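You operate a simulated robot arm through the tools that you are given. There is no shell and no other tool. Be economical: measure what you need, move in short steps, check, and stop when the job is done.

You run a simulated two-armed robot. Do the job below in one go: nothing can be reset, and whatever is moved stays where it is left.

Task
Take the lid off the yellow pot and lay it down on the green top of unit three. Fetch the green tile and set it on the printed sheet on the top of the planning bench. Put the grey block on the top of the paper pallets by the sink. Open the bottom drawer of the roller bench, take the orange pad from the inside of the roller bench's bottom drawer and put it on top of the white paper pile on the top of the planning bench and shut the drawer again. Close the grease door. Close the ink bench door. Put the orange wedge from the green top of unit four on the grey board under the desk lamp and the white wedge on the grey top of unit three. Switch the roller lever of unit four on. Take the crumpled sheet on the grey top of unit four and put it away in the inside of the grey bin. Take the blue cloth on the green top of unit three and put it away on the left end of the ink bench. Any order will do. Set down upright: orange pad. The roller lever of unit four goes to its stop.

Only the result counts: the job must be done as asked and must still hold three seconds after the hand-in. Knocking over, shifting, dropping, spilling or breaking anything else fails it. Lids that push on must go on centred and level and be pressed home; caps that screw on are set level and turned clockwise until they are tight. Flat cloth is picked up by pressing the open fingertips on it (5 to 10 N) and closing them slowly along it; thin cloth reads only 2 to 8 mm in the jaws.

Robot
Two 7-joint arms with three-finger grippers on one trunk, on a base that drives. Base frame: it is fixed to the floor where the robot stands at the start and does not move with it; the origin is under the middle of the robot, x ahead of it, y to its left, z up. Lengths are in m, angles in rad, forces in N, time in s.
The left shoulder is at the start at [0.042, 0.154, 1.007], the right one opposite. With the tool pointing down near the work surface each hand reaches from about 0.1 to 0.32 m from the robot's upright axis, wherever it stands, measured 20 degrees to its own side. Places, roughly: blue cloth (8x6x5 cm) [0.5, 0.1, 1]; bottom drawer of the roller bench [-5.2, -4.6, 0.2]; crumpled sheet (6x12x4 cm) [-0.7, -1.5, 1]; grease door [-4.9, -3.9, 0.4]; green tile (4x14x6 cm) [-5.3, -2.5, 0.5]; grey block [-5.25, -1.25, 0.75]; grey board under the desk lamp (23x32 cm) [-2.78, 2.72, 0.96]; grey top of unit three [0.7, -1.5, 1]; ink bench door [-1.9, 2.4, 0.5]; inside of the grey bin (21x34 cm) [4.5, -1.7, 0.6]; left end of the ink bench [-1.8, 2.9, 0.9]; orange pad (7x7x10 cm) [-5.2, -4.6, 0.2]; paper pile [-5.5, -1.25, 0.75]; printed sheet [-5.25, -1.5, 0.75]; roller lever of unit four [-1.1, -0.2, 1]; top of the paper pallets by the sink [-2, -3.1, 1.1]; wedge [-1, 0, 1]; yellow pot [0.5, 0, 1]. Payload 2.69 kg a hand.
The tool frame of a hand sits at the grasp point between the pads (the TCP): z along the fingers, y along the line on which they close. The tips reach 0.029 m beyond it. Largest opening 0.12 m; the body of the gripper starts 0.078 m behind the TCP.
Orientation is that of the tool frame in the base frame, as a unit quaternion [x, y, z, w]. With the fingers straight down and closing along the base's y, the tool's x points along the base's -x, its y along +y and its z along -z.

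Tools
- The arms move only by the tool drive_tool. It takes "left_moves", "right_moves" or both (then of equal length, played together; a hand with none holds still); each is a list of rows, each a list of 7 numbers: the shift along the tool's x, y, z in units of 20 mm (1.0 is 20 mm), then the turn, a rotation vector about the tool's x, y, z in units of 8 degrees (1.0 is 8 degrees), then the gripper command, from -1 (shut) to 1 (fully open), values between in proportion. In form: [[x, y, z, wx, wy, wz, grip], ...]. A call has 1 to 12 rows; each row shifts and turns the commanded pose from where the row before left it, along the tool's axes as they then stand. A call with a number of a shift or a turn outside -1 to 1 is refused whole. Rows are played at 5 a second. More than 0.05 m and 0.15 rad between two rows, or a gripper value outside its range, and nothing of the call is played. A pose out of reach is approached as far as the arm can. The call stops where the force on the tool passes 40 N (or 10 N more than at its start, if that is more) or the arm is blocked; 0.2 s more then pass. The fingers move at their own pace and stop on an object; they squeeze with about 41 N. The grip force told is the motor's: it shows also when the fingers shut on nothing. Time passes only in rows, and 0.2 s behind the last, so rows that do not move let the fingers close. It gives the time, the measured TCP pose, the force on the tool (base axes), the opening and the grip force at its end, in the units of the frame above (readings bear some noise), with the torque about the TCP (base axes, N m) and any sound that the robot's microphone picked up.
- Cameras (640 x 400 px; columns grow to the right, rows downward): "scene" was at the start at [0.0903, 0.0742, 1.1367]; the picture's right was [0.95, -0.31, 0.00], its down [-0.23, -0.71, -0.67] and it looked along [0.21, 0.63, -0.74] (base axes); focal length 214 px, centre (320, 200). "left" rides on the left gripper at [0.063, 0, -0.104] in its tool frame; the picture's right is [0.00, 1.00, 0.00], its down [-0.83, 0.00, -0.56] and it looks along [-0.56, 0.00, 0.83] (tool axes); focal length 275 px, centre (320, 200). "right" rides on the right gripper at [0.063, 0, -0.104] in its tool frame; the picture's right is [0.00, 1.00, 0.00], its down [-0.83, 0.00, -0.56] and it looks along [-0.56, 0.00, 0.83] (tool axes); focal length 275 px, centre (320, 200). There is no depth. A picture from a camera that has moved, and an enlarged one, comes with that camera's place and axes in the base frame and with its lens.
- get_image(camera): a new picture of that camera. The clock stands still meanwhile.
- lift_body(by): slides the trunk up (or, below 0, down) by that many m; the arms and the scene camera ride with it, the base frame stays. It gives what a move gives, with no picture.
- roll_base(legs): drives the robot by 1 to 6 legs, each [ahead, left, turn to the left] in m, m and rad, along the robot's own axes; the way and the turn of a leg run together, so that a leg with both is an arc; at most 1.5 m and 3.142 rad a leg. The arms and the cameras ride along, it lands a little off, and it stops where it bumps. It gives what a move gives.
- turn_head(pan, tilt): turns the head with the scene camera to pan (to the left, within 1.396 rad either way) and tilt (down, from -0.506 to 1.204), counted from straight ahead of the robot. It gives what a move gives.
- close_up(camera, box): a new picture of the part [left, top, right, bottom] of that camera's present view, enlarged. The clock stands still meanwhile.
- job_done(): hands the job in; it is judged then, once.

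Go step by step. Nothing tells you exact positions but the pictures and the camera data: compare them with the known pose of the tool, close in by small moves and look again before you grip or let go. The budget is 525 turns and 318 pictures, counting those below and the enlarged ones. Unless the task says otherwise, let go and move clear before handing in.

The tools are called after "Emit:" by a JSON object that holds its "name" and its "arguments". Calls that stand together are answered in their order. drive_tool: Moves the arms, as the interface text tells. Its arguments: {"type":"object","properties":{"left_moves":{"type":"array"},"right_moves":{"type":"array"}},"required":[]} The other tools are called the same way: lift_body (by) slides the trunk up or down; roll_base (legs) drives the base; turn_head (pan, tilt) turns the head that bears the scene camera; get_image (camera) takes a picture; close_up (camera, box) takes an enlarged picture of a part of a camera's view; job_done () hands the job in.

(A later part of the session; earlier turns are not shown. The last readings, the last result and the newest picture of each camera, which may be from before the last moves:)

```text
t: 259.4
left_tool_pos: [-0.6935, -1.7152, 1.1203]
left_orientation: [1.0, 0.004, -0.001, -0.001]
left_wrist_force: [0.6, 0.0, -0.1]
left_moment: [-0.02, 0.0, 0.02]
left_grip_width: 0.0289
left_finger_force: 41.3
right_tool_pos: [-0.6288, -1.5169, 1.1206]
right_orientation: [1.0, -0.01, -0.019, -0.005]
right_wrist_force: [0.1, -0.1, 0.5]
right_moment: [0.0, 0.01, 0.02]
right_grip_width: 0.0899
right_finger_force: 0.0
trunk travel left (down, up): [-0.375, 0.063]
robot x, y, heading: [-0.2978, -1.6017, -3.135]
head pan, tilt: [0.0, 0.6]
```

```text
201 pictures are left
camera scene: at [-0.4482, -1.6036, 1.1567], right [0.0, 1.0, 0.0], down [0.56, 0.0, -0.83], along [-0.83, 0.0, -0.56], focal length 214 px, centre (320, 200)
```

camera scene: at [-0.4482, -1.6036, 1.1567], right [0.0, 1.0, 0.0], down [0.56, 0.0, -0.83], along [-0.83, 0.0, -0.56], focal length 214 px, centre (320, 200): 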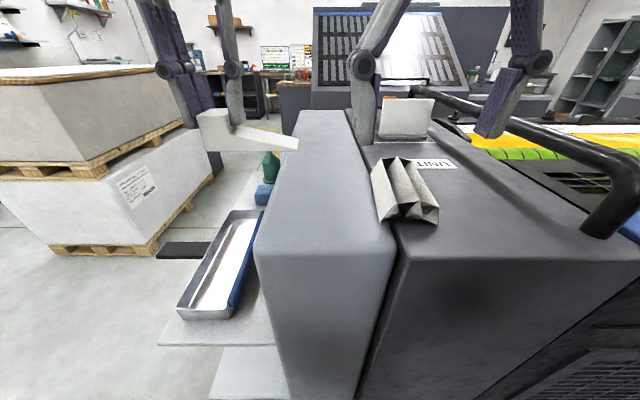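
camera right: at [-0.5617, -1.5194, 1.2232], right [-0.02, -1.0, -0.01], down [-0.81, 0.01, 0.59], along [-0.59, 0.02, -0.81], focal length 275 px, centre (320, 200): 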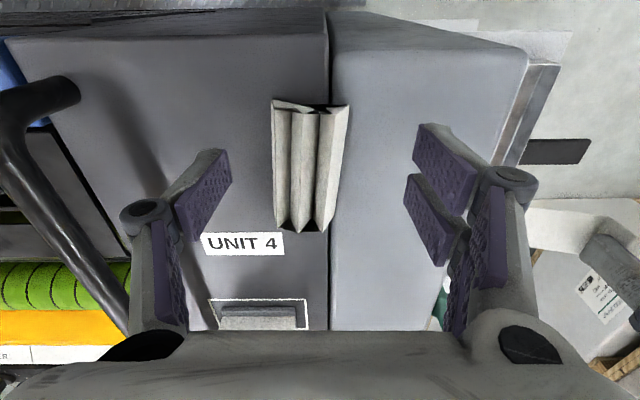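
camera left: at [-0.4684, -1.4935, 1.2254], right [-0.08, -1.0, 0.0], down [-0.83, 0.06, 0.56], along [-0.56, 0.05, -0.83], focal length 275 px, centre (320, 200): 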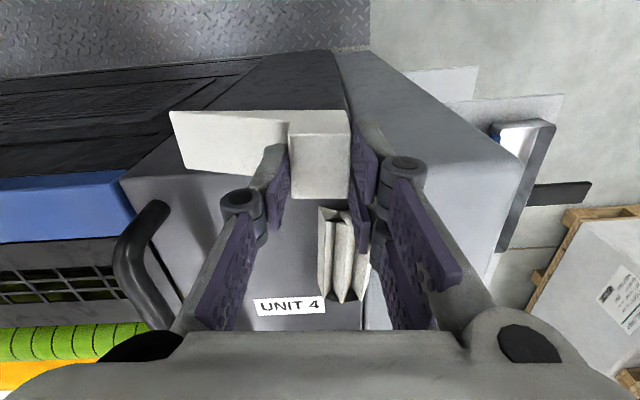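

Emit:
{"name": "drive_tool", "arguments": {"right_moves": [[-0.85, -0.25, 0, 0, 0, 0, 0.6], [-0.85, -0.3, 0, 0, 0, 0, 0.6], [-0.85, 0, 0, 0, 0, 0, 0.6], [0, 0, 1, 0, 0, 0, 0.6], [0, 0, 1, 0, 0, 0, 0.6], [0, 0, 0.8, 0, 0, 0, 0.6]]}}

Emit:
{"name": "get_image", "arguments": {"camera": "right"}}

Emit:
{"name": "get_image", "arguments": {"camera": "scene"}}

```text
t: 260.8
left_tool_pos: [-0.693, -1.7158, 1.121]
left_orientation: [1.0, 0.003, -0.002, -0.001]
left_wrist_force: [-0.1, 0.3, -1.1]
left_moment: [0.02, 0.02, 0.0]
left_grip_width: 0.0295
left_finger_force: 41.0
right_tool_pos: [-0.6822, -1.5044, 1.0665]
right_orientation: [1.0, -0.01, -0.02, -0.004]
right_wrist_force: [-0.1, -0.5, 1.0]
right_moment: [0.0, -0.02, -0.03]
right_grip_width: 0.0958
right_finger_force: 0.0
trunk travel left (down, up): [-0.375, 0.063]
robot x, y, heading: [-0.2967, -1.6, -3.134]
head pan, tilt: [0.0, 0.6]
```

```text
200 pictures are left
camera right: at [-0.6149, -1.5066, 1.168], right [-0.02, -1.0, -0.01], down [-0.81, 0.01, 0.59], along [-0.59, 0.02, -0.81], focal length 275 px, centre (320, 200)
```

right: 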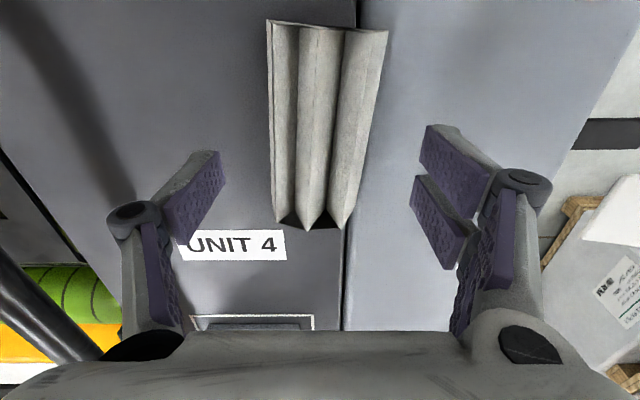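

```text
199 pictures are left
camera scene: at [-0.4483, -1.6035, 1.1567], right [0.0, 1.0, 0.0], down [0.57, 0.0, -0.82], along [-0.82, 0.0, -0.57], focal length 214 px, centre (320, 200)
```

scene: 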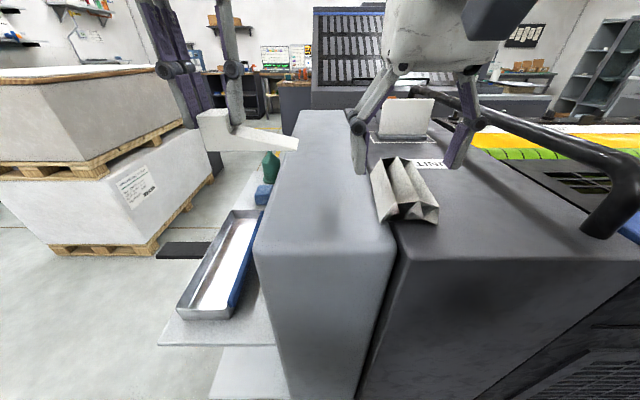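

Emit:
{"name": "drive_tool", "arguments": {"right_moves": [[0.4, 0, 0.8, 0, 0, 0, 0.6], [0, 0, 0.6, 0, 0, 0, 0.6], [0, 0, 0.4, 0, 0, 0, 0.6]]}}

Emit:
{"name": "get_image", "arguments": {"camera": "right"}}

Emit:
{"name": "close_up", "arguments": {"camera": "scene", "box": [330, 90, 510, 240]}}

```text
t: 261.6
left_tool_pos: [-0.6939, -1.715, 1.1211]
left_orientation: [1.0, 0.004, -0.002, -0.001]
left_wrist_force: [0.4, 1.5, -1.3]
left_moment: [0.01, -0.05, 0.01]
left_grip_width: 0.0295
left_finger_force: 40.6
right_tool_pos: [-0.6756, -1.5031, 1.03]
right_orientation: [1.0, -0.01, -0.019, -0.004]
right_wrist_force: [0.4, 0.2, -0.2]
right_moment: [-0.02, -0.01, 0.03]
right_grip_width: 0.096
right_finger_force: 0.1
trunk travel left (down, up): [-0.375, 0.063]
robot x, y, heading: [-0.2988, -1.6037, -3.138]
head pan, tilt: [0.0, 0.6]
```

```text
198 pictures are left
camera right: at [-0.6083, -1.5061, 1.1319], right [-0.02, -1.0, -0.01], down [-0.81, 0.01, 0.59], along [-0.59, 0.02, -0.81], focal length 275 px, centre (320, 200)
```

right: 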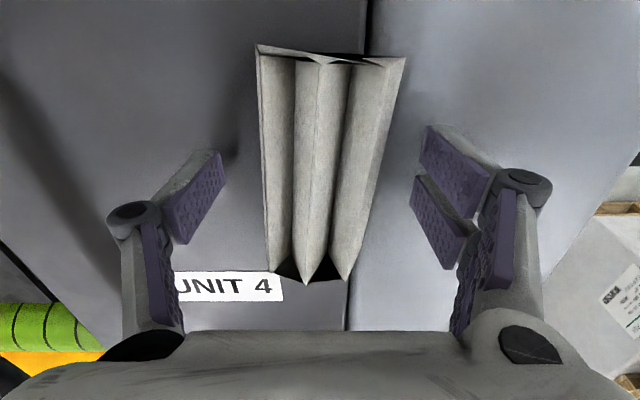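

```text
2.67 times, centred on (420, 165) of scene
camera zoom: at [-0.4482, -1.6036, 1.1567], right [0.0, 1.0, 0.0], down [0.56, 0.0, -0.83], along [-0.83, 0.0, -0.56], focal length 572 px, centre (53, 293)
```

zoom: 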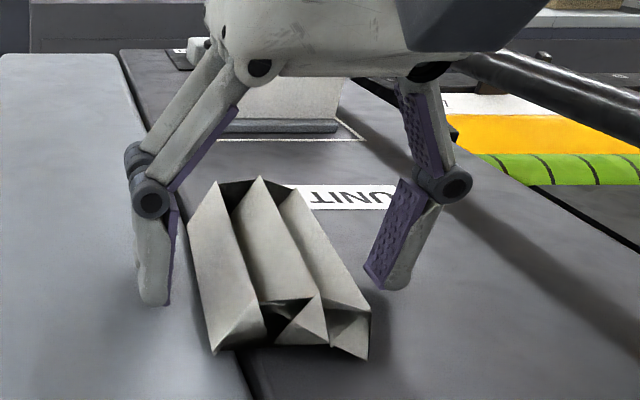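

Emit:
{"name": "drive_tool", "arguments": {"right_moves": [[0, 0, 0.3, 0, 0, 0, 0.6], [0, 0, 0, 0, 0, 0, 0.2], [0, 0, 0, 0, 0, 0, -0.2], [0, 0, 0, 0, 0, 0, -0.6], [0, 0, 0, 0, 0, 0, -1], [0, 0, -0.5, 0, 0, 0, -1], [0, 0, -1, 0, 0, 0, -1], [0, 0, -1, 0, 0, 0, -1], [0, 0, -1, 0, 0, 0, -1]]}}

Emit:
{"name": "get_image", "arguments": {"camera": "right"}}

```text
t: 262.3
left_tool_pos: [-0.6912, -1.7137, 1.123]
left_orientation: [1.0, 0.004, -0.002, 0.0]
left_wrist_force: [-0.3, -0.5, -0.9]
left_moment: [0.01, -0.02, 0.0]
left_grip_width: 0.0293
left_finger_force: 41.5
right_tool_pos: [-0.6745, -1.5036, 1.0306]
right_orientation: [1.0, -0.011, -0.027, -0.001]
right_wrist_force: [2.2, 5.1, 34.6]
right_moment: [0.99, -0.35, -0.01]
right_grip_width: 0.0572
right_finger_force: 45.0
trunk travel left (down, up): [-0.375, 0.063]
robot x, y, heading: [-0.2971, -1.5986, -3.142]
head pan, tilt: [0.0, 0.6]
stopped in row 3 (right hand): the force on the tool passed its limit at 47 N (the readings are from after the stop); the commanded pose is now the measured one
```

```text
196 pictures are left
camera right: at [-0.6053, -1.5048, 1.1326], right [-0.02, -1.0, 0.0], down [-0.8, 0.01, 0.6], along [-0.6, 0.01, -0.8], focal length 275 px, centre (320, 200)
```

right: 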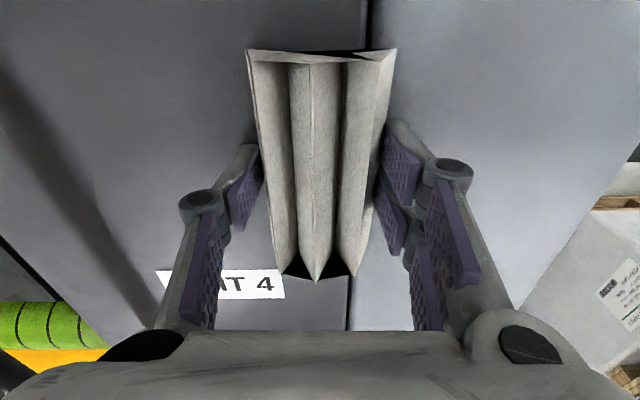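

Emit:
{"name": "drive_tool", "arguments": {"right_moves": [[0, 0, -0.2, 0, 0, 0, -0.6], [0, 0, 0, 0, 0, 0, -1], [0, 0, -0.5, 0, 0, 0, -1], [0, 0, -1, 0, 0, 0, -1], [0, 0, -1, 0, 0, 0, -1], [0, 0, -1, 0, 0, 0, -1], [0, 0, -1, 0, 0, 0, -1]]}}

Emit:
{"name": "get_image", "arguments": {"camera": "right"}}

```text
t: 263.9
left_tool_pos: [-0.6935, -1.7151, 1.1212]
left_orientation: [1.0, 0.004, -0.002, -0.002]
left_wrist_force: [0.0, 0.1, -0.5]
left_moment: [-0.05, 0.02, -0.01]
left_grip_width: 0.0292
left_finger_force: 41.4
right_tool_pos: [-0.6709, -1.5034, 1.1211]
right_orientation: [1.0, -0.011, -0.023, -0.001]
right_wrist_force: [-0.5, -0.5, -0.1]
right_moment: [0.01, -0.02, 0.0]
right_grip_width: 0.057
right_finger_force: 41.2
trunk travel left (down, up): [-0.375, 0.063]
robot x, y, heading: [-0.3018, -1.5966, -3.142]
head pan, tilt: [0.0, 0.6]
```

```text
195 pictures are left
camera right: at [-0.6026, -1.5062, 1.2233], right [-0.02, -1.0, 0.0], down [-0.81, 0.01, 0.59], along [-0.59, 0.01, -0.81], focal length 275 px, centre (320, 200)
```

right: 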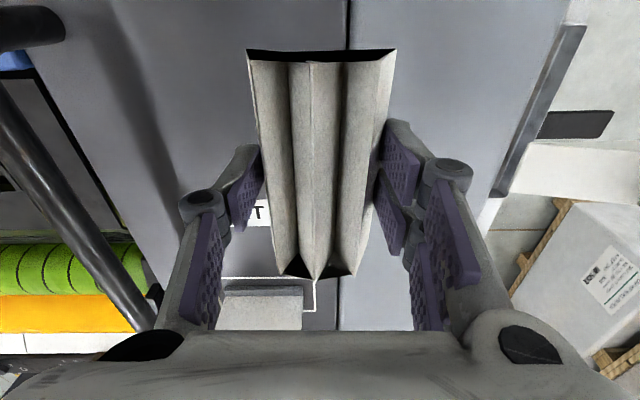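

Sheet in the right hand. I back off, turn to unit three, and test turning the left wrist the other way in free space.

Emit:
{"name": "roll_base", "arguments": {"legs": [[-0.17, 0, 0], [0, 0, -1.53], [0, 0, -1.54]]}}

Emit:
{"name": "drive_tool", "arguments": {"left_moves": [[1, 0, 0, 0, 0, 0, -1], [0.8, 0, 0, 0, 0, 0, -1], [0, 0, 0, 0, 0, -0.9, -1], [0, 0, 0, 0, 0, -0.9, -1], [0, 0, 0, 0, 0, -0.9, -1], [0, 0, 0, 0, 0, -0.9, -1], [0, 0, 0, 0, 0, -0.9, -1], [0, 0, 0, 0, 0, -0.9, -1]]}}

```text
t: 272.7
left_tool_pos: [0.2489, -1.4398, 1.1206]
left_orientation: [-0.068, 0.998, -0.001, 0.001]
left_wrist_force: [-0.7, -0.6, -1.1]
left_moment: [0.03, 0.01, 0.0]
left_grip_width: 0.0293
left_finger_force: 41.6
right_tool_pos: [0.254, -1.6527, 1.1209]
right_orientation: [-0.054, 0.998, 0.0, 0.023]
right_wrist_force: [0.5, 0.2, -0.2]
right_moment: [0.01, -0.02, 0.03]
right_grip_width: 0.0567
right_finger_force: 41.0
trunk travel left (down, up): [-0.375, 0.063]
robot x, y, heading: [-0.1277, -1.6011, 0.135]
head pan, tilt: [0.0, 0.6]
```

```text
t: 274.5
left_tool_pos: [0.2133, -1.4433, 1.1204]
left_orientation: [-0.432, 0.902, -0.002, 0.001]
left_wrist_force: [-0.4, -0.2, -1.2]
left_moment: [-0.03, 0.06, 0.0]
left_grip_width: 0.029
left_finger_force: 41.3
right_tool_pos: [0.2533, -1.6518, 1.1214]
right_orientation: [-0.054, 0.998, 0.0, 0.023]
right_wrist_force: [0.3, 0.7, -1.0]
right_moment: [0.04, -0.03, -0.01]
right_grip_width: 0.0567
right_finger_force: 41.3
trunk travel left (down, up): [-0.375, 0.063]
robot x, y, heading: [-0.1316, -1.5989, 0.128]
head pan, tilt: [0.0, 0.6]
```

Emit:
{"name": "drive_tool", "arguments": {"left_moves": [[0, 0, 0, 0, 0, -0.97, -1], [0, 0, 0, 0, 0, -0.97, -1], [0, 0, 0, 0, 0, -0.97, -1], [0, 0, 0, 0, 0, -0.97, -1], [0, 0, 0, 0, 0, -0.97, -1], [0, 0, 0, 0, 0, -0.97, -1]]}}

Emit:
{"name": "roll_base", "arguments": {"legs": [[0, 0, -0.13], [0, 0.13, 0]]}}

Emit:
{"name": "get_image", "arguments": {"camera": "scene"}}

Emit:
{"name": "get_image", "arguments": {"camera": "left"}}

```text
t: 275.9
left_tool_pos: [0.2132, -1.444, 1.1196]
left_orientation: [0.753, -0.658, 0.002, -0.001]
left_wrist_force: [-0.4, 0.5, -1.2]
left_moment: [-0.02, 0.0, -0.01]
left_grip_width: 0.0295
left_finger_force: 41.0
right_tool_pos: [0.2541, -1.6505, 1.1209]
right_orientation: [-0.054, 0.998, -0.001, 0.023]
right_wrist_force: [-0.3, -0.3, -1.0]
right_moment: [-0.02, 0.01, -0.03]
right_grip_width: 0.0567
right_finger_force: 40.7
trunk travel left (down, up): [-0.375, 0.063]
robot x, y, heading: [-0.1311, -1.5992, 0.133]
head pan, tilt: [0.0, 0.6]
```

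```text
t: 278.1
left_tool_pos: [0.2323, -1.3627, 1.1211]
left_orientation: [-0.706, 0.708, -0.002, 0.0]
left_wrist_force: [0.1, 0.1, -0.5]
left_moment: [-0.03, 0.02, -0.02]
left_grip_width: 0.0294
left_finger_force: 41.1
right_tool_pos: [0.2427, -1.5736, 1.1205]
right_orientation: [0.014, 1.0, -0.002, 0.023]
right_wrist_force: [0.4, 0.6, -0.6]
right_moment: [-0.01, -0.02, 0.02]
right_grip_width: 0.0564
right_finger_force: 40.6
trunk travel left (down, up): [-0.375, 0.063]
robot x, y, heading: [-0.1304, -1.4747, -0.005]
head pan, tilt: [0.0, 0.6]
```

```text
194 pictures are left
camera scene: at [0.0254, -1.4743, 1.1567], right [0.0, -1.0, 0.0], down [-0.56, 0.0, -0.83], along [0.83, 0.0, -0.56], focal length 214 px, centre (320, 200)
```

scene: 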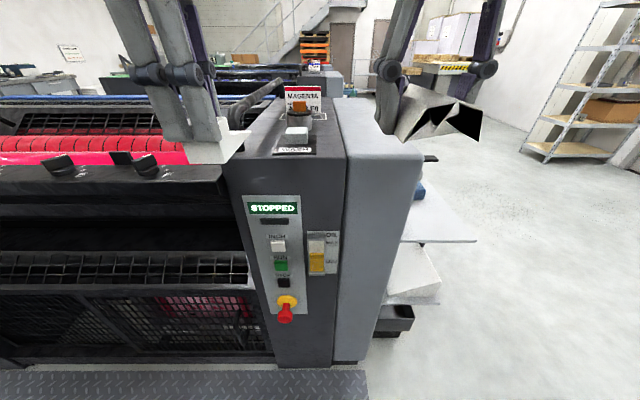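

```text
193 pictures are left
camera left: at [0.2317, -1.4271, 1.2255], right [-1.0, 0.01, 0.0], down [0.0, 0.83, 0.55], along [0.01, 0.55, -0.83], focal length 275 px, centre (320, 200)
```

left: 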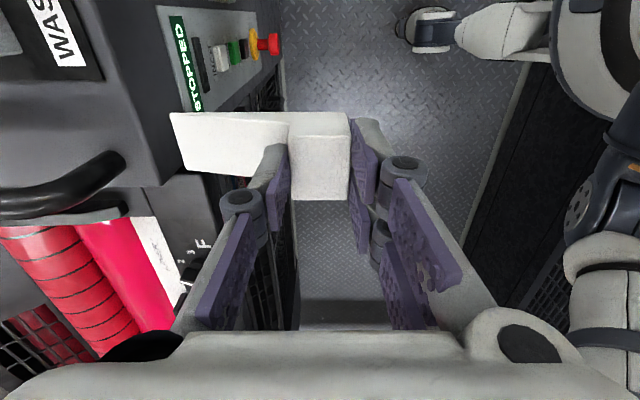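

Emit:
{"name": "close_up", "arguments": {"camera": "scene", "box": [180, 60, 360, 190]}}

Emit:
{"name": "close_up", "arguments": {"camera": "left", "box": [0, 0, 290, 260]}}

```text
3.08 times, centred on (270, 125) of scene
camera zoom: at [0.0254, -1.4743, 1.1567], right [0.0, -1.0, 0.0], down [-0.56, 0.0, -0.83], along [0.83, 0.0, -0.56], focal length 660 px, centre (474, 431)
```

zoom: 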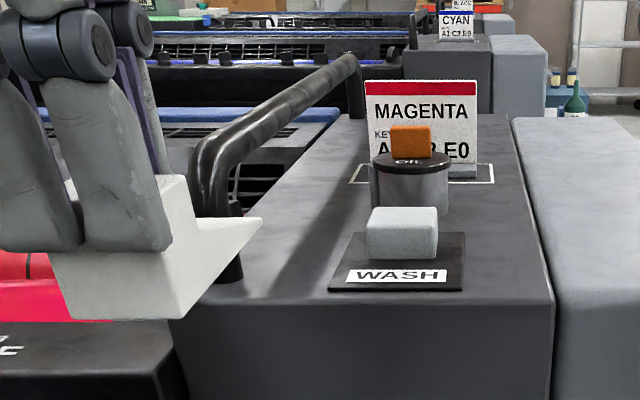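

```text
1.54 times, centred on (145, 130) of left
camera zoom: at [0.2317, -1.4271, 1.2255], right [-1.0, 0.01, 0.0], down [0.0, 0.83, 0.55], along [0.01, 0.55, -0.83], focal length 424 px, centre (589, 308)
```

zoom: 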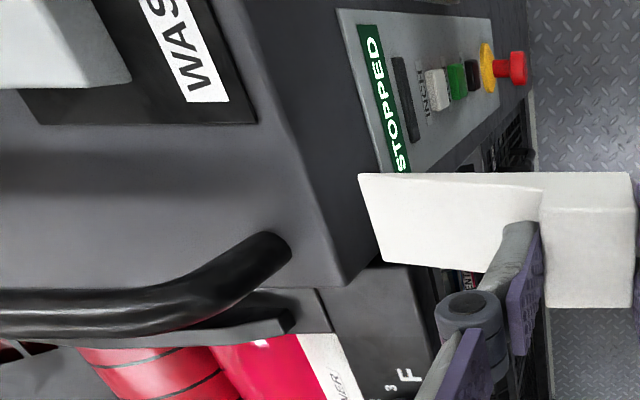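

The free strip right of the WASH mat (y≈-1.496) suits the wedge, ramp pointing in. I line up and roll forward.

Emit:
{"name": "roll_base", "arguments": {"legs": [[0, -0.133, 0.005], [0.18, 0, 0]]}}

Emit:
{"name": "get_image", "arguments": {"camera": "left"}}

Emit:
{"name": "get_image", "arguments": {"camera": "scene"}}

```text
t: 280.9
left_tool_pos: [0.4077, -1.495, 1.121]
left_orientation: [-0.707, 0.708, -0.002, 0.0]
left_wrist_force: [0.1, -0.4, -0.7]
left_moment: [0.0, 0.05, 0.01]
left_grip_width: 0.0292
left_finger_force: 41.3
right_tool_pos: [0.4205, -1.706, 1.1207]
right_orientation: [0.013, 1.0, -0.002, 0.022]
right_wrist_force: [0.2, -0.2, 0.1]
right_moment: [-0.02, 0.05, 0.0]
right_grip_width: 0.0566
right_finger_force: 40.8
trunk travel left (down, up): [-0.375, 0.063]
robot x, y, heading: [0.046, -1.6068, -0.002]
head pan, tilt: [0.0, 0.6]
```

```text
190 pictures are left
camera left: at [0.408, -1.5587, 1.2252], right [-1.0, 0.01, 0.0], down [0.0, 0.83, 0.55], along [0.01, 0.55, -0.83], focal length 275 px, centre (320, 200)
```

left: 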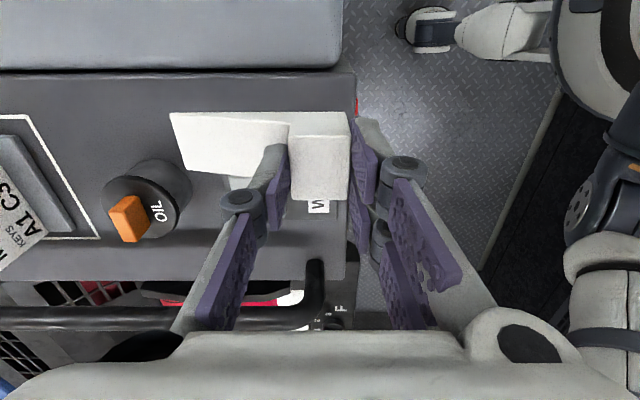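

```text
189 pictures are left
camera scene: at [0.2017, -1.6061, 1.1566], right [0.0, -1.0, 0.0], down [-0.57, 0.0, -0.82], along [0.82, 0.0, -0.57], focal length 214 px, centre (320, 200)
```

scene: 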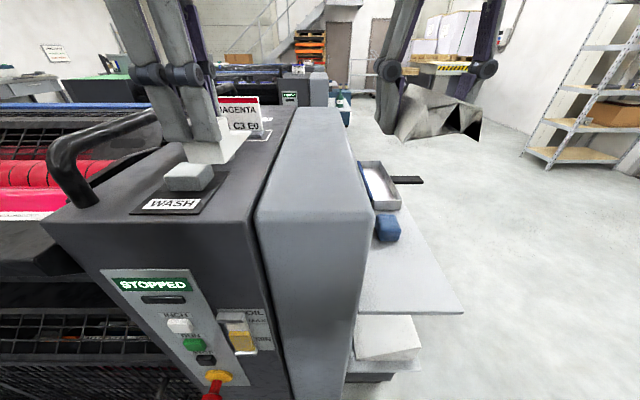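

Emit:
{"name": "close_up", "arguments": {"camera": "scene", "box": [40, 90, 300, 240]}}

```text
2.46 times, centred on (170, 165) of scene
camera zoom: at [0.2017, -1.6061, 1.1566], right [0.0, -1.0, 0.0], down [-0.57, 0.0, -0.82], along [0.82, 0.0, -0.57], focal length 528 px, centre (689, 286)
```

zoom: 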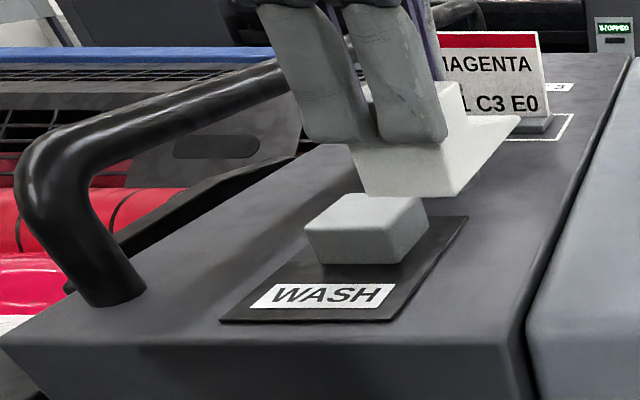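

The strip between mat (y -1.465) and seam (-1.527) is centred on my hand. I go forward 27 mm and lower.

Emit:
{"name": "drive_tool", "arguments": {"left_moves": [[0, -0.7, 0, 0, 0, 0, -1], [0, -0.65, 0, 0, 0, 0, -1], [0, 0, 1, 0, 0, 0, -1], [0, 0, 0.8, 0, 0, 0, -1], [0, 0, 0.4, 0, 0, 0, -1]]}}

Emit:
{"name": "get_image", "arguments": {"camera": "left"}}

Emit:
{"name": "close_up", "arguments": {"camera": "scene", "box": [120, 70, 320, 210]}}

```text
t: 282.1
left_tool_pos: [0.437, -1.4945, 1.0761]
left_orientation: [-0.706, 0.708, -0.002, 0.001]
left_wrist_force: [-0.5, -0.5, -1.6]
left_moment: [0.03, 0.0, -0.01]
left_grip_width: 0.029
left_finger_force: 41.0
right_tool_pos: [0.4192, -1.7054, 1.1205]
right_orientation: [0.013, 1.0, -0.002, 0.023]
right_wrist_force: [0.1, -0.3, 0.2]
right_moment: [0.02, -0.01, 0.03]
right_grip_width: 0.0567
right_finger_force: 41.0
trunk travel left (down, up): [-0.375, 0.063]
robot x, y, heading: [0.0481, -1.6039, 0.002]
head pan, tilt: [0.0, 0.6]
```

```text
187 pictures are left
camera left: at [0.4359, -1.5589, 1.1814], right [-1.0, 0.01, 0.0], down [0.0, 0.83, 0.55], along [0.01, 0.55, -0.83], focal length 275 px, centre (320, 200)
```

left: 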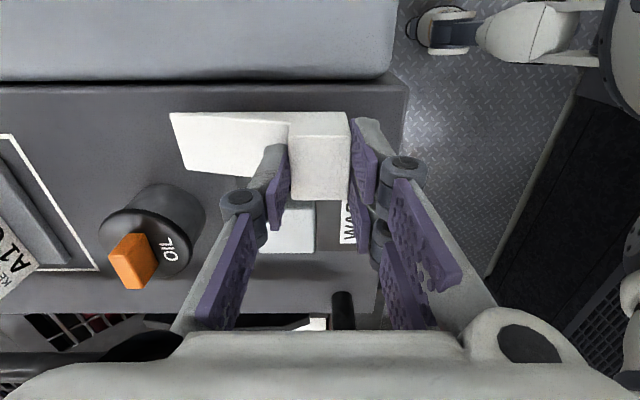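

```text
2.86 times, centred on (220, 140) of scene
camera zoom: at [0.201, -1.6061, 1.1567], right [0.0, -1.0, 0.0], down [-0.56, 0.0, -0.83], along [0.83, 0.0, -0.56], focal length 613 px, centre (606, 371)
```

zoom: 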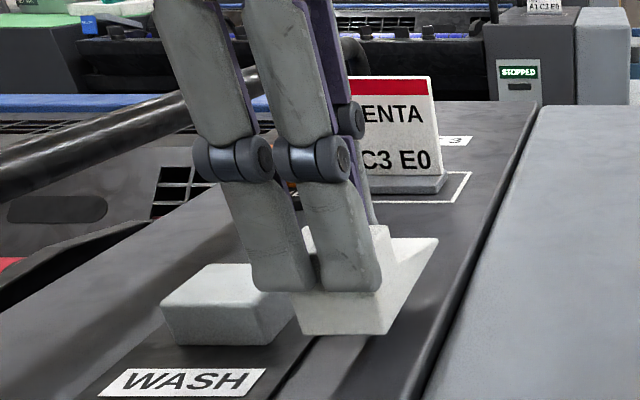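

Emit:
{"name": "drive_tool", "arguments": {"left_moves": [[0.15, 0, 0, 0, 0, 0, -1], [0, 0, 0.2, 0, 0, 0, -1], [0, 0, 0.2, 0, 0, 0, -1], [0, 0, 0.2, 0, 0, 0, -1], [0, 0, 0.2, 0, 0, 0, -1], [0, 0, 0.2, 0, 0, 0, -1], [0, 0, 0.2, 0, 0, 0, -1]]}}

Emit:
{"name": "close_up", "arguments": {"camera": "scene", "box": [120, 70, 320, 210]}}

```text
t: 283.7
left_tool_pos: [0.4341, -1.4976, 1.0556]
left_orientation: [0.707, -0.707, 0.006, -0.002]
left_wrist_force: [7.2, 3.6, 33.8]
left_moment: [0.13, -0.03, -0.04]
left_grip_width: 0.0299
left_finger_force: 41.0
right_tool_pos: [0.4177, -1.7047, 1.1225]
right_orientation: [0.013, 1.0, -0.002, 0.023]
right_wrist_force: [1.1, 0.4, -0.7]
right_moment: [0.0, 0.03, 0.0]
right_grip_width: 0.0568
right_finger_force: 41.7
trunk travel left (down, up): [-0.375, 0.063]
robot x, y, heading: [0.0482, -1.6031, -0.003]
head pan, tilt: [0.0, 0.6]
```

```text
2.86 times, centred on (220, 140) of scene
camera zoom: at [0.2, -1.606, 1.1575], right [0.0, -1.0, 0.0], down [-0.56, 0.0, -0.83], along [0.83, 0.0, -0.56], focal length 613 px, centre (606, 371)
```

zoom: 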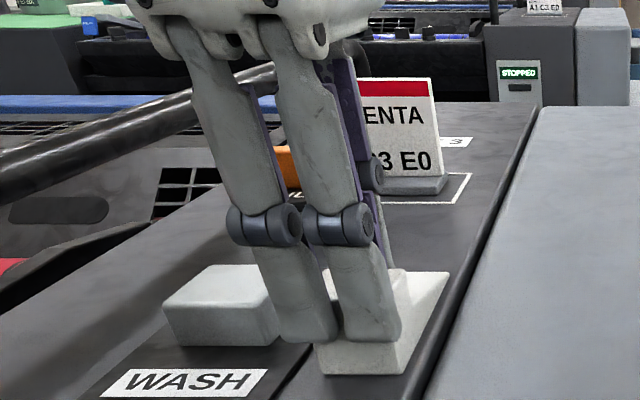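

Emit:
{"name": "drive_tool", "arguments": {"left_moves": [[0, 0, -0.12, 0, 0, 0, -1], [0, 0, -0.05, 0, 0, 0, -0.3], [0, 0, 0, 0, 0, 0, -0.3], [0, 0, -0.5, 0, 0, 0, -0.3], [0, 0, -1, 0, 0, 0, -0.3], [0, 0, -1, 0, 0, 0, -0.3], [0, 0, -1, 0, 0, 0, -0.3], [0, 1, 0, 0, 0, 0, -0.3], [0, 1, 0, 0, 0, 0, -0.3]]}}

Emit:
{"name": "get_image", "arguments": {"camera": "scene"}}

```text
t: 285.7
left_tool_pos: [0.3943, -1.4979, 1.1256]
left_orientation: [-0.706, 0.708, -0.002, 0.002]
left_wrist_force: [-0.1, 0.1, 0.2]
left_moment: [0.0, -0.03, -0.03]
left_grip_width: 0.0418
left_finger_force: 0.0
right_tool_pos: [0.4187, -1.7051, 1.1211]
right_orientation: [0.013, 1.0, -0.003, 0.023]
right_wrist_force: [-0.7, 0.2, 0.0]
right_moment: [0.02, 0.0, -0.02]
right_grip_width: 0.0567
right_finger_force: 41.1
trunk travel left (down, up): [-0.375, 0.063]
robot x, y, heading: [0.0471, -1.6047, -0.005]
head pan, tilt: [0.0, 0.6]
```

```text
184 pictures are left
camera scene: at [0.2007, -1.6061, 1.1568], right [0.0, -1.0, 0.0], down [-0.56, 0.0, -0.83], along [0.83, 0.0, -0.56], focal length 214 px, centre (320, 200)
```

scene: 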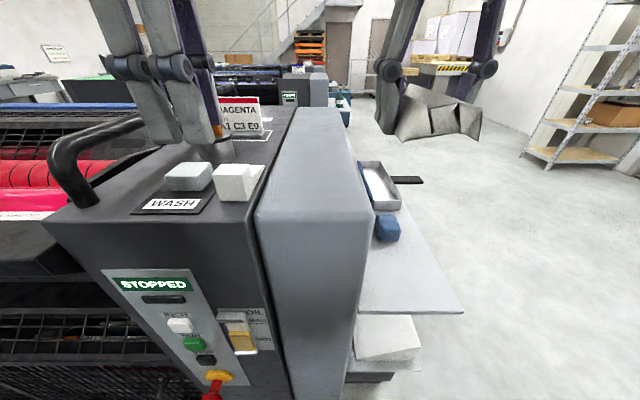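

Wedge placed. I back off, turn the left wrist back and head for the bin along y≈-2.35.

Emit:
{"name": "roll_base", "arguments": {"legs": [[-0.2, 0, 0]]}}

Emit:
{"name": "drive_tool", "arguments": {"left_moves": [[0, 0, 0, 0, 0, 0.94, -0.3], [0, 0, 0, 0, 0, 0.94, -0.3], [0, 0, 0, 0, 0, 0.94, -0.3], [0, 0, 0, 0, 0, 0.94, -0.3], [0, 0, 0, 0, 0, 0.94, -0.3], [0, 0, 0, 0, 0, 0.94, -0.3], [0, 0, 0, 0, 0, 0.94, -0.3], [0, 0, 0, 0, 0, 0.94, -0.3], [0, 0, 0, 0, 0, 0.94, -0.3], [0, 0, 0, 0, 0, 0.94, -0.3], [0, 0, 0, 0, 0, 0.94, -0.3], [0, 0, 0, 0, 0, 0.94, -0.3]]}}

Emit:
{"name": "roll_base", "arguments": {"legs": [[0, -0.8, 0]]}}

Emit:
{"name": "turn_head", "arguments": {"pan": 0, "tilt": 0.3}}

Emit:
{"name": "get_image", "arguments": {"camera": "scene"}}

```text
t: 287.2
left_tool_pos: [0.2011, -1.4984, 1.1259]
left_orientation: [-0.705, 0.709, -0.002, 0.001]
left_wrist_force: [-0.3, -0.1, -0.4]
left_moment: [0.02, -0.04, 0.0]
left_grip_width: 0.0421
left_finger_force: 0.1
right_tool_pos: [0.2248, -1.7055, 1.121]
right_orientation: [0.014, 1.0, -0.002, 0.023]
right_wrist_force: [-0.5, 0.3, 0.6]
right_moment: [0.0, -0.03, -0.07]
right_grip_width: 0.0567
right_finger_force: 41.1
trunk travel left (down, up): [-0.375, 0.063]
robot x, y, heading: [-0.1496, -1.6069, -0.006]
head pan, tilt: [0.0, 0.6]
```

```text
t: 289.9
left_tool_pos: [0.2014, -1.4989, 1.1257]
left_orientation: [0.005, 1.0, 0.0, 0.001]
left_wrist_force: [-0.1, -0.4, 1.0]
left_moment: [-0.01, 0.02, 0.01]
left_grip_width: 0.0421
left_finger_force: 0.0
right_tool_pos: [0.2262, -1.7061, 1.1205]
right_orientation: [0.013, 1.0, -0.002, 0.022]
right_wrist_force: [0.1, 0.7, 0.2]
right_moment: [0.0, 0.01, 0.0]
right_grip_width: 0.0569
right_finger_force: 41.2
trunk travel left (down, up): [-0.375, 0.063]
robot x, y, heading: [-0.1458, -1.6041, -0.004]
head pan, tilt: [0.0, 0.6]
```

```text
t: 296.5
left_tool_pos: [0.1946, -2.3124, 1.1262]
left_orientation: [0.009, 1.0, 0.0, 0.002]
left_wrist_force: [0.4, -0.1, 0.0]
left_moment: [-0.01, -0.03, -0.03]
left_grip_width: 0.0419
left_finger_force: 0.2
right_tool_pos: [0.2192, -2.5185, 1.1216]
right_orientation: [0.018, 1.0, -0.001, 0.023]
right_wrist_force: [0.4, 0.0, -0.7]
right_moment: [-0.02, 0.0, 0.01]
right_grip_width: 0.0567
right_finger_force: 40.6
trunk travel left (down, up): [-0.375, 0.063]
robot x, y, heading: [-0.1524, -2.4173, -0.014]
head pan, tilt: [0.0, 0.6]
```

```text
t: 297.3
left_tool_pos: [0.1948, -2.3123, 1.1243]
left_orientation: [0.008, 1.0, -0.001, 0.001]
left_wrist_force: [0.3, -0.5, 1.0]
left_moment: [-0.01, 0.0, -0.01]
left_grip_width: 0.0419
left_finger_force: 0.1
right_tool_pos: [0.2192, -2.5213, 1.1214]
right_orientation: [0.019, 1.0, -0.002, 0.022]
right_wrist_force: [0.0, 0.1, 0.0]
right_moment: [0.02, 0.02, 0.02]
right_grip_width: 0.0567
right_finger_force: 40.9
trunk travel left (down, up): [-0.375, 0.063]
robot x, y, heading: [-0.1549, -2.4142, -0.013]
head pan, tilt: [0.0, 0.3]
```

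```text
183 pictures are left
camera scene: at [0.006, -2.4187, 1.1842], right [-0.01, -1.0, 0.0], down [-0.3, 0.0, -0.96], along [0.95, -0.01, -0.3], focal length 214 px, centre (320, 200)
```

scene: 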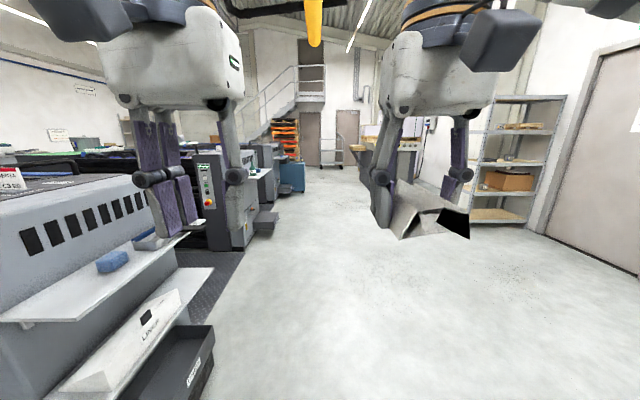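

Emit:
{"name": "roll_base", "arguments": {"legs": [[1.4, 0.1, 0.01], [1.2, 0, 0]]}}

Emit:
{"name": "turn_head", "arguments": {"pan": 0.1, "tilt": 0.3}}

Emit:
{"name": "get_image", "arguments": {"camera": "scene"}}

```text
t: 310.1
left_tool_pos: [2.8381, -2.1949, 1.1258]
left_orientation: [0.005, 1.0, -0.001, 0.002]
left_wrist_force: [0.4, -0.3, -0.4]
left_moment: [0.04, 0.0, 0.0]
left_grip_width: 0.042
left_finger_force: 0.0
right_tool_pos: [2.8618, -2.4021, 1.1221]
right_orientation: [0.015, 1.0, -0.002, 0.022]
right_wrist_force: [0.5, 1.0, -0.9]
right_moment: [0.01, -0.02, 0.02]
right_grip_width: 0.0571
right_finger_force: 40.9
trunk travel left (down, up): [-0.375, 0.063]
robot x, y, heading: [2.4905, -2.3014, -0.007]
head pan, tilt: [0.0, 0.3]
```

```text
t: 310.8
left_tool_pos: [2.8371, -2.195, 1.1247]
left_orientation: [0.005, 1.0, -0.001, 0.002]
left_wrist_force: [0.0, 0.0, -0.2]
left_moment: [0.03, -0.01, 0.01]
left_grip_width: 0.042
left_finger_force: 0.0
right_tool_pos: [2.8617, -2.4015, 1.1213]
right_orientation: [0.016, 1.0, -0.002, 0.023]
right_wrist_force: [0.8, 0.3, -0.5]
right_moment: [0.03, -0.03, -0.01]
right_grip_width: 0.0569
right_finger_force: 40.8
trunk travel left (down, up): [-0.375, 0.063]
robot x, y, heading: [2.4954, -2.2994, -0.006]
head pan, tilt: [0.099, 0.3]
```

```text
182 pictures are left
camera scene: at [2.6488, -2.2927, 1.1842], right [0.09, -1.0, 0.0], down [-0.29, -0.03, -0.96], along [0.95, 0.09, -0.3], focal length 214 px, centre (320, 200)
```

scene: 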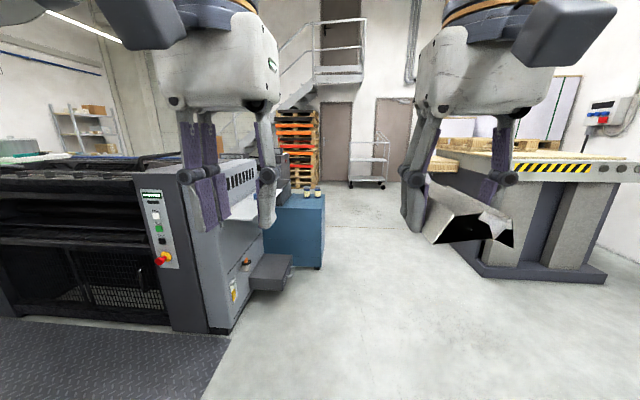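

Emit:
{"name": "roll_base", "arguments": {"legs": [[0.9, -0.1, 0]]}}

Emit:
{"name": "turn_head", "arguments": {"pan": 0.55, "tilt": 0.55}}

Emit:
{"name": "get_image", "arguments": {"camera": "scene"}}

```text
t: 315.6
left_tool_pos: [3.7477, -2.3024, 1.1256]
left_orientation: [0.009, 1.0, -0.001, 0.002]
left_wrist_force: [-0.4, -0.1, 0.6]
left_moment: [0.02, -0.03, -0.02]
left_grip_width: 0.0421
left_finger_force: 0.2
right_tool_pos: [3.772, -2.509, 1.1218]
right_orientation: [0.018, 1.0, -0.001, 0.023]
right_wrist_force: [0.7, 0.2, -0.2]
right_moment: [0.01, 0.03, 0.0]
right_grip_width: 0.057
right_finger_force: 41.0
trunk travel left (down, up): [-0.375, 0.063]
robot x, y, heading: [3.4013, -2.4049, -0.014]
head pan, tilt: [0.099, 0.3]
```

```text
t: 316.5
left_tool_pos: [3.7479, -2.3022, 1.1253]
left_orientation: [0.009, 1.0, 0.0, 0.001]
left_wrist_force: [-0.4, -0.9, -0.4]
left_moment: [0.02, -0.01, 0.02]
left_grip_width: 0.0423
left_finger_force: 0.1
right_tool_pos: [3.771, -2.5102, 1.1217]
right_orientation: [0.018, 1.0, -0.002, 0.022]
right_wrist_force: [-0.5, 0.1, 0.1]
right_moment: [-0.04, 0.0, -0.01]
right_grip_width: 0.0567
right_finger_force: 40.7
trunk travel left (down, up): [-0.375, 0.063]
robot x, y, heading: [3.4012, -2.4062, -0.014]
head pan, tilt: [0.55, 0.55]
```

```text
181 pictures are left
camera scene: at [3.5422, -2.3616, 1.1613], right [0.51, -0.86, 0.0], down [-0.45, -0.27, -0.85], along [0.73, 0.44, -0.52], focal length 214 px, centre (320, 200)
```

scene: 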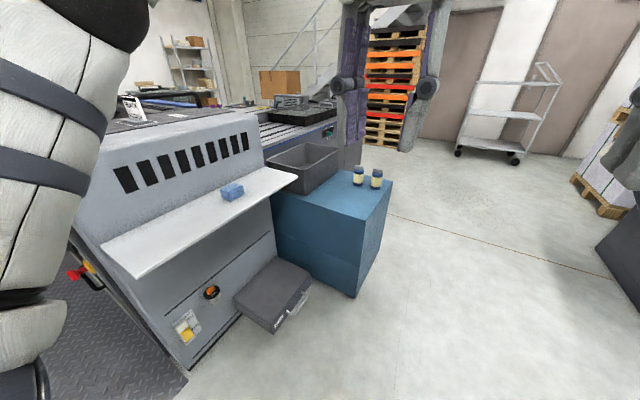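

The grey bin stands on the blue cabinet, about x 4.31–4.67, y -1.83…-1.56. I'll approach from its +x side.

Emit:
{"name": "roll_base", "arguments": {"legs": [[1.4, -0.1, 0.014], [0.25, 0, 0]]}}

Emit:
{"name": "turn_head", "arguments": {"pan": 1.3, "tilt": 0.5}}

Emit:
{"name": "get_image", "arguments": {"camera": "scene"}}

```text
t: 325.0
left_tool_pos: [5.4069, -2.4039, 1.1258]
left_orientation: [0.001, 1.0, 0.0, 0.002]
left_wrist_force: [-0.1, 0.9, 0.1]
left_moment: [-0.02, 0.0, 0.01]
left_grip_width: 0.0421
left_finger_force: 0.1
right_tool_pos: [5.4323, -2.6099, 1.1215]
right_orientation: [0.012, 1.0, -0.001, 0.022]
right_wrist_force: [0.6, 0.2, -0.6]
right_moment: [0.04, -0.01, -0.01]
right_grip_width: 0.0567
right_finger_force: 41.1
trunk travel left (down, up): [-0.375, 0.063]
robot x, y, heading: [5.0617, -2.5116, 0.004]
head pan, tilt: [0.55, 0.55]
```

```text
t: 326.1
left_tool_pos: [5.4078, -2.4046, 1.1255]
left_orientation: [0.001, 1.0, -0.001, 0.001]
left_wrist_force: [0.3, 0.0, -0.5]
left_moment: [0.0, 0.0, 0.01]
left_grip_width: 0.042
left_finger_force: 0.0
right_tool_pos: [5.4338, -2.6114, 1.1216]
right_orientation: [0.011, 1.0, -0.002, 0.023]
right_wrist_force: [0.3, -0.5, -0.4]
right_moment: [-0.02, 0.0, -0.01]
right_grip_width: 0.0567
right_finger_force: 41.7
trunk travel left (down, up): [-0.375, 0.063]
robot x, y, heading: [5.062, -2.5151, 0.002]
head pan, tilt: [1.3, 0.499]
```

```text
180 pictures are left
camera scene: at [5.15, -2.4256, 1.1658], right [0.96, -0.27, 0.0], down [-0.13, -0.46, -0.88], along [0.23, 0.85, -0.48], focal length 214 px, centre (320, 200)
```

scene: 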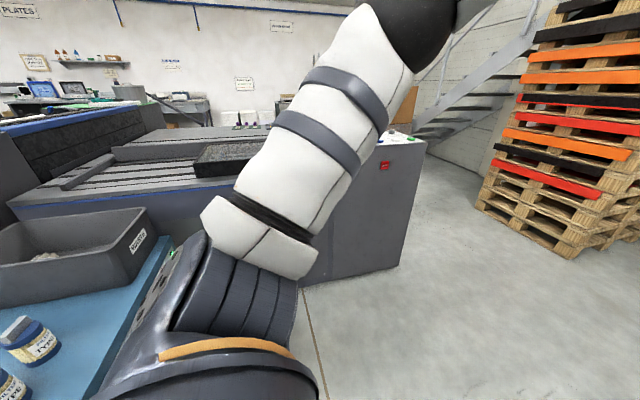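

Emit:
{"name": "roll_base", "arguments": {"legs": [[0, 0, 1.53], [0, 0, 1.54]]}}

Emit:
{"name": "turn_head", "arguments": {"pan": -0.2, "tilt": 0.7}}

Emit:
{"name": "roll_base", "arguments": {"legs": [[0, -0.55, 0]]}}

Emit:
{"name": "get_image", "arguments": {"camera": "scene"}}

```text
t: 333.9
left_tool_pos: [4.7052, -2.5914, 1.1256]
left_orientation: [0.999, -0.044, -0.002, 0.0]
left_wrist_force: [-0.3, -0.3, -0.2]
left_moment: [0.01, 0.01, -0.01]
left_grip_width: 0.0418
left_finger_force: 0.1
right_tool_pos: [4.6965, -2.3834, 1.1209]
right_orientation: [0.998, -0.053, -0.022, -0.003]
right_wrist_force: [0.6, -1.0, -0.1]
right_moment: [0.0, 0.03, 0.0]
right_grip_width: 0.0566
right_finger_force: 41.1
trunk travel left (down, up): [-0.375, 0.063]
robot x, y, heading: [5.0605, -2.5105, 3.059]
head pan, tilt: [1.3, 0.499]
```

```text
t: 335.6
left_tool_pos: [4.7057, -2.5924, 1.1263]
left_orientation: [0.999, -0.044, -0.002, -0.001]
left_wrist_force: [-0.4, -0.1, 0.2]
left_moment: [-0.01, 0.0, 0.0]
left_grip_width: 0.0419
left_finger_force: 0.1
right_tool_pos: [4.6964, -2.383, 1.1219]
right_orientation: [0.998, -0.052, -0.023, -0.003]
right_wrist_force: [-0.6, -0.1, -0.2]
right_moment: [-0.01, 0.02, 0.0]
right_grip_width: 0.0567
right_finger_force: 41.1
trunk travel left (down, up): [-0.375, 0.063]
robot x, y, heading: [5.0586, -2.509, 3.058]
head pan, tilt: [-0.201, 0.7]
```

```text
t: 340.2
left_tool_pos: [4.7485, -2.0461, 1.1244]
left_orientation: [0.999, -0.042, -0.002, -0.001]
left_wrist_force: [0.5, 0.6, 0.2]
left_moment: [-0.05, -0.03, 0.0]
left_grip_width: 0.0423
left_finger_force: 0.1
right_tool_pos: [4.7406, -1.8374, 1.1203]
right_orientation: [0.998, -0.053, -0.023, -0.003]
right_wrist_force: [0.7, 0.0, -0.8]
right_moment: [0.0, 0.01, 0.01]
right_grip_width: 0.0567
right_finger_force: 40.5
trunk travel left (down, up): [-0.375, 0.063]
robot x, y, heading: [5.1044, -1.968, 3.058]
head pan, tilt: [-0.201, 0.7]
```

```text
179 pictures are left
camera scene: at [4.9612, -1.9386, 1.1481], right [0.28, 0.96, 0.0], down [0.62, -0.18, -0.76], along [-0.73, 0.21, -0.64], focal length 214 px, centre (320, 200)
```

scene: 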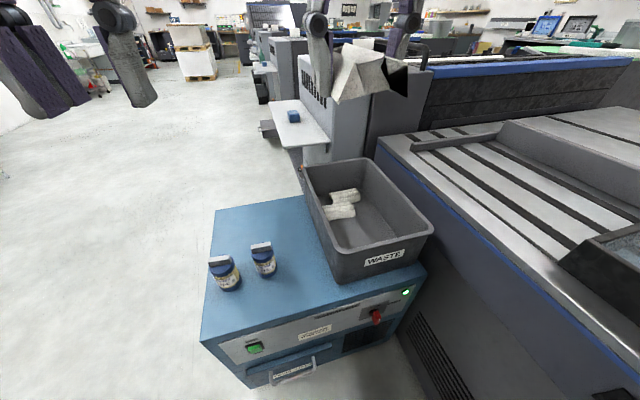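

The bin's rim is at z≈0.78, x 4.36–4.72, y -1.83…-1.60. I bring the sheet over its middle.

Emit:
{"name": "roll_base", "arguments": {"legs": [[0.06, -0.14, 0.08]]}}

Emit:
{"name": "get_image", "arguments": {"camera": "right"}}

```text
t: 342.0
left_tool_pos: [4.7044, -1.9304, 1.1257]
left_orientation: [1.0, -0.001, -0.002, -0.002]
left_wrist_force: [0.3, 0.9, -0.5]
left_moment: [-0.01, -0.03, 0.0]
left_grip_width: 0.042
left_finger_force: 0.0
right_tool_pos: [4.6771, -1.7248, 1.1198]
right_orientation: [1.0, -0.01, -0.023, -0.002]
right_wrist_force: [-0.1, -0.2, 0.3]
right_moment: [-0.01, -0.03, -0.02]
right_grip_width: 0.0568
right_finger_force: 40.6
trunk travel left (down, up): [-0.375, 0.063]
robot x, y, heading: [5.0509, -1.8198, -3.143]
head pan, tilt: [-0.201, 0.7]
```

```text
178 pictures are left
camera right: at [4.7455, -1.7258, 1.2229], right [-0.02, -1.0, 0.0], down [-0.81, 0.01, 0.59], along [-0.59, 0.01, -0.81], focal length 275 px, centre (320, 200)
```

right: 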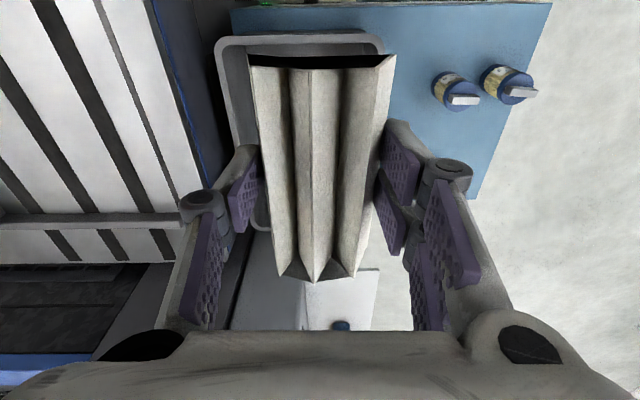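

Emit:
{"name": "drive_tool", "arguments": {"right_moves": [[-1, -0.3, 0, 0, 0, 0, -1], [-1, -0.3, 0, 0, 0, 0, -1], [-1, -0.3, 0, 0, 0, 0, -1], [-1, -0.2, 0, 0, 0, 0, -1], [-1, 0, 0.5, 0, 0, 0, -1], [-0.7, 0, 1, 0, 0, 0, -1], [0, 0, 1, 0, 0, 0, -1], [0, 0, 1, 0, 0, 0, -1], [0, 0, 1, 0, 0, 0, -1], [0, 0, 1, 0, 0, 0, -1], [0, 0, 1, 0, 0, 0, -1], [0, 0, 1, 0, 0, 0, -1]]}}

Emit:
{"name": "get_image", "arguments": {"camera": "scene"}}

Emit:
{"name": "get_image", "arguments": {"camera": "right"}}

```text
t: 344.6
left_tool_pos: [4.7036, -1.9313, 1.1241]
left_orientation: [1.0, -0.001, -0.002, -0.001]
left_wrist_force: [-0.1, -0.4, 0.1]
left_moment: [-0.01, 0.03, 0.02]
left_grip_width: 0.0419
left_finger_force: 0.0
right_tool_pos: [4.5572, -1.6957, 0.9748]
right_orientation: [1.0, -0.01, -0.022, -0.003]
right_wrist_force: [-0.3, 0.1, -0.2]
right_moment: [-0.02, -0.01, -0.01]
right_grip_width: 0.0567
right_finger_force: 41.0
trunk travel left (down, up): [-0.375, 0.063]
robot x, y, heading: [5.0514, -1.8238, -3.139]
head pan, tilt: [-0.201, 0.7]
```

```text
177 pictures are left
camera scene: at [4.9052, -1.8068, 1.1481], right [0.2, 0.98, 0.0], down [0.63, -0.13, -0.76], along [-0.75, 0.15, -0.64], focal length 214 px, centre (320, 200)
```

scene: 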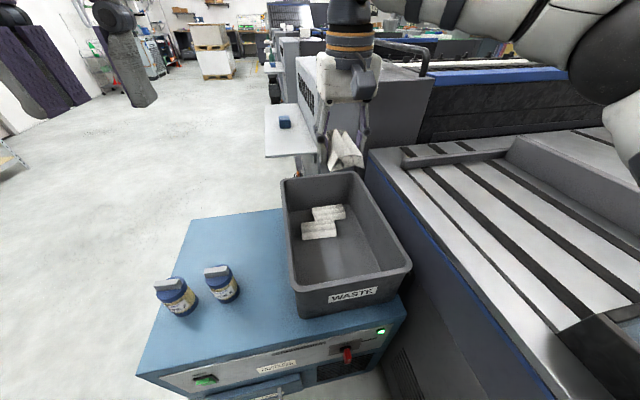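

```text
176 pictures are left
camera right: at [4.6251, -1.699, 1.0768], right [-0.02, -1.0, 0.0], down [-0.81, 0.01, 0.59], along [-0.59, 0.01, -0.81], focal length 275 px, centre (320, 200)
```

right: 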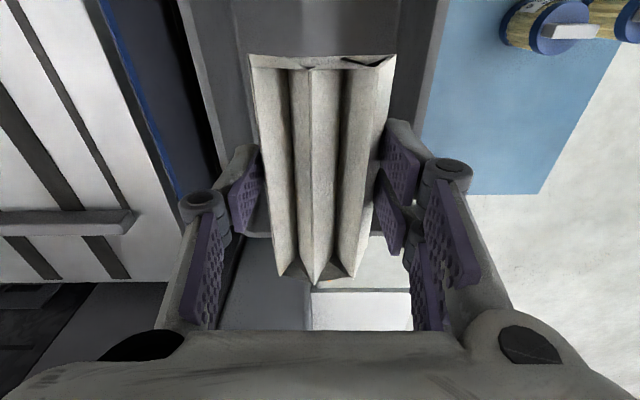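

Emit:
{"name": "drive_tool", "arguments": {"right_moves": [[0, 0, 1, 0, 0, 0, -1], [0, 0, 1, 0, 0, 0, -1], [0, 0, 1, 0, 0, 0, -1], [0, 0, 1, 0, 0, 0, -1], [0, 0, 1, 0, 0, 0, -1], [0, 0, 1, 0, 0, 0, -1], [0, 0, 1, 0, 0, 0, -1], [0, 0, 1, 0, 0, 0, -1], [0, 0, 1, 0, 0, 0, -1], [0, 0, 1, 0, 0, 0, -1], [0, 0, 1, 0, 0, 0, -1], [0, 0, 0.5, 0, 0, 0, -1]]}}

Emit:
{"name": "get_image", "arguments": {"camera": "right"}}

Emit:
{"name": "get_image", "arguments": {"camera": "scene"}}

```text
t: 347.2
left_tool_pos: [4.7037, -1.9317, 1.1255]
left_orientation: [1.0, -0.001, -0.002, -0.001]
left_wrist_force: [-0.3, -0.1, 0.6]
left_moment: [0.02, -0.04, 0.0]
left_grip_width: 0.0419
left_finger_force: 0.0
right_tool_pos: [4.5473, -1.6986, 0.7446]
right_orientation: [1.0, -0.011, -0.022, -0.002]
right_wrist_force: [1.3, 0.1, -0.5]
right_moment: [0.02, 0.02, 0.01]
right_grip_width: 0.0567
right_finger_force: 41.0
trunk travel left (down, up): [-0.375, 0.063]
robot x, y, heading: [5.0511, -1.8241, -3.14]
head pan, tilt: [-0.201, 0.7]
```

```text
175 pictures are left
camera right: at [4.6159, -1.6998, 0.8466], right [-0.02, -1.0, 0.0], down [-0.81, 0.01, 0.59], along [-0.59, 0.01, -0.81], focal length 275 px, centre (320, 200)
```

right: 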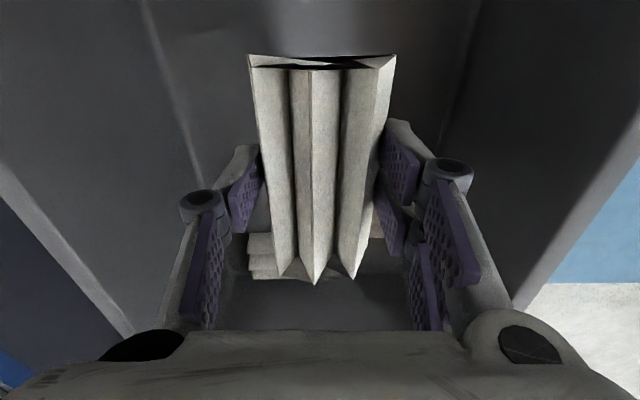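

```text
174 pictures are left
camera scene: at [4.9054, -1.8069, 1.1481], right [0.2, 0.98, 0.0], down [0.63, -0.13, -0.76], along [-0.75, 0.15, -0.64], focal length 214 px, centre (320, 200)
```

scene: 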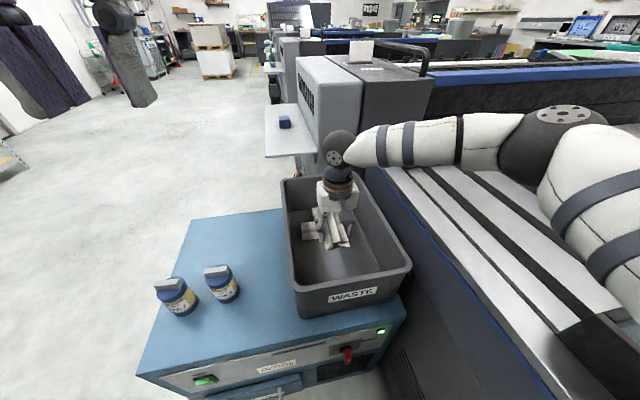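

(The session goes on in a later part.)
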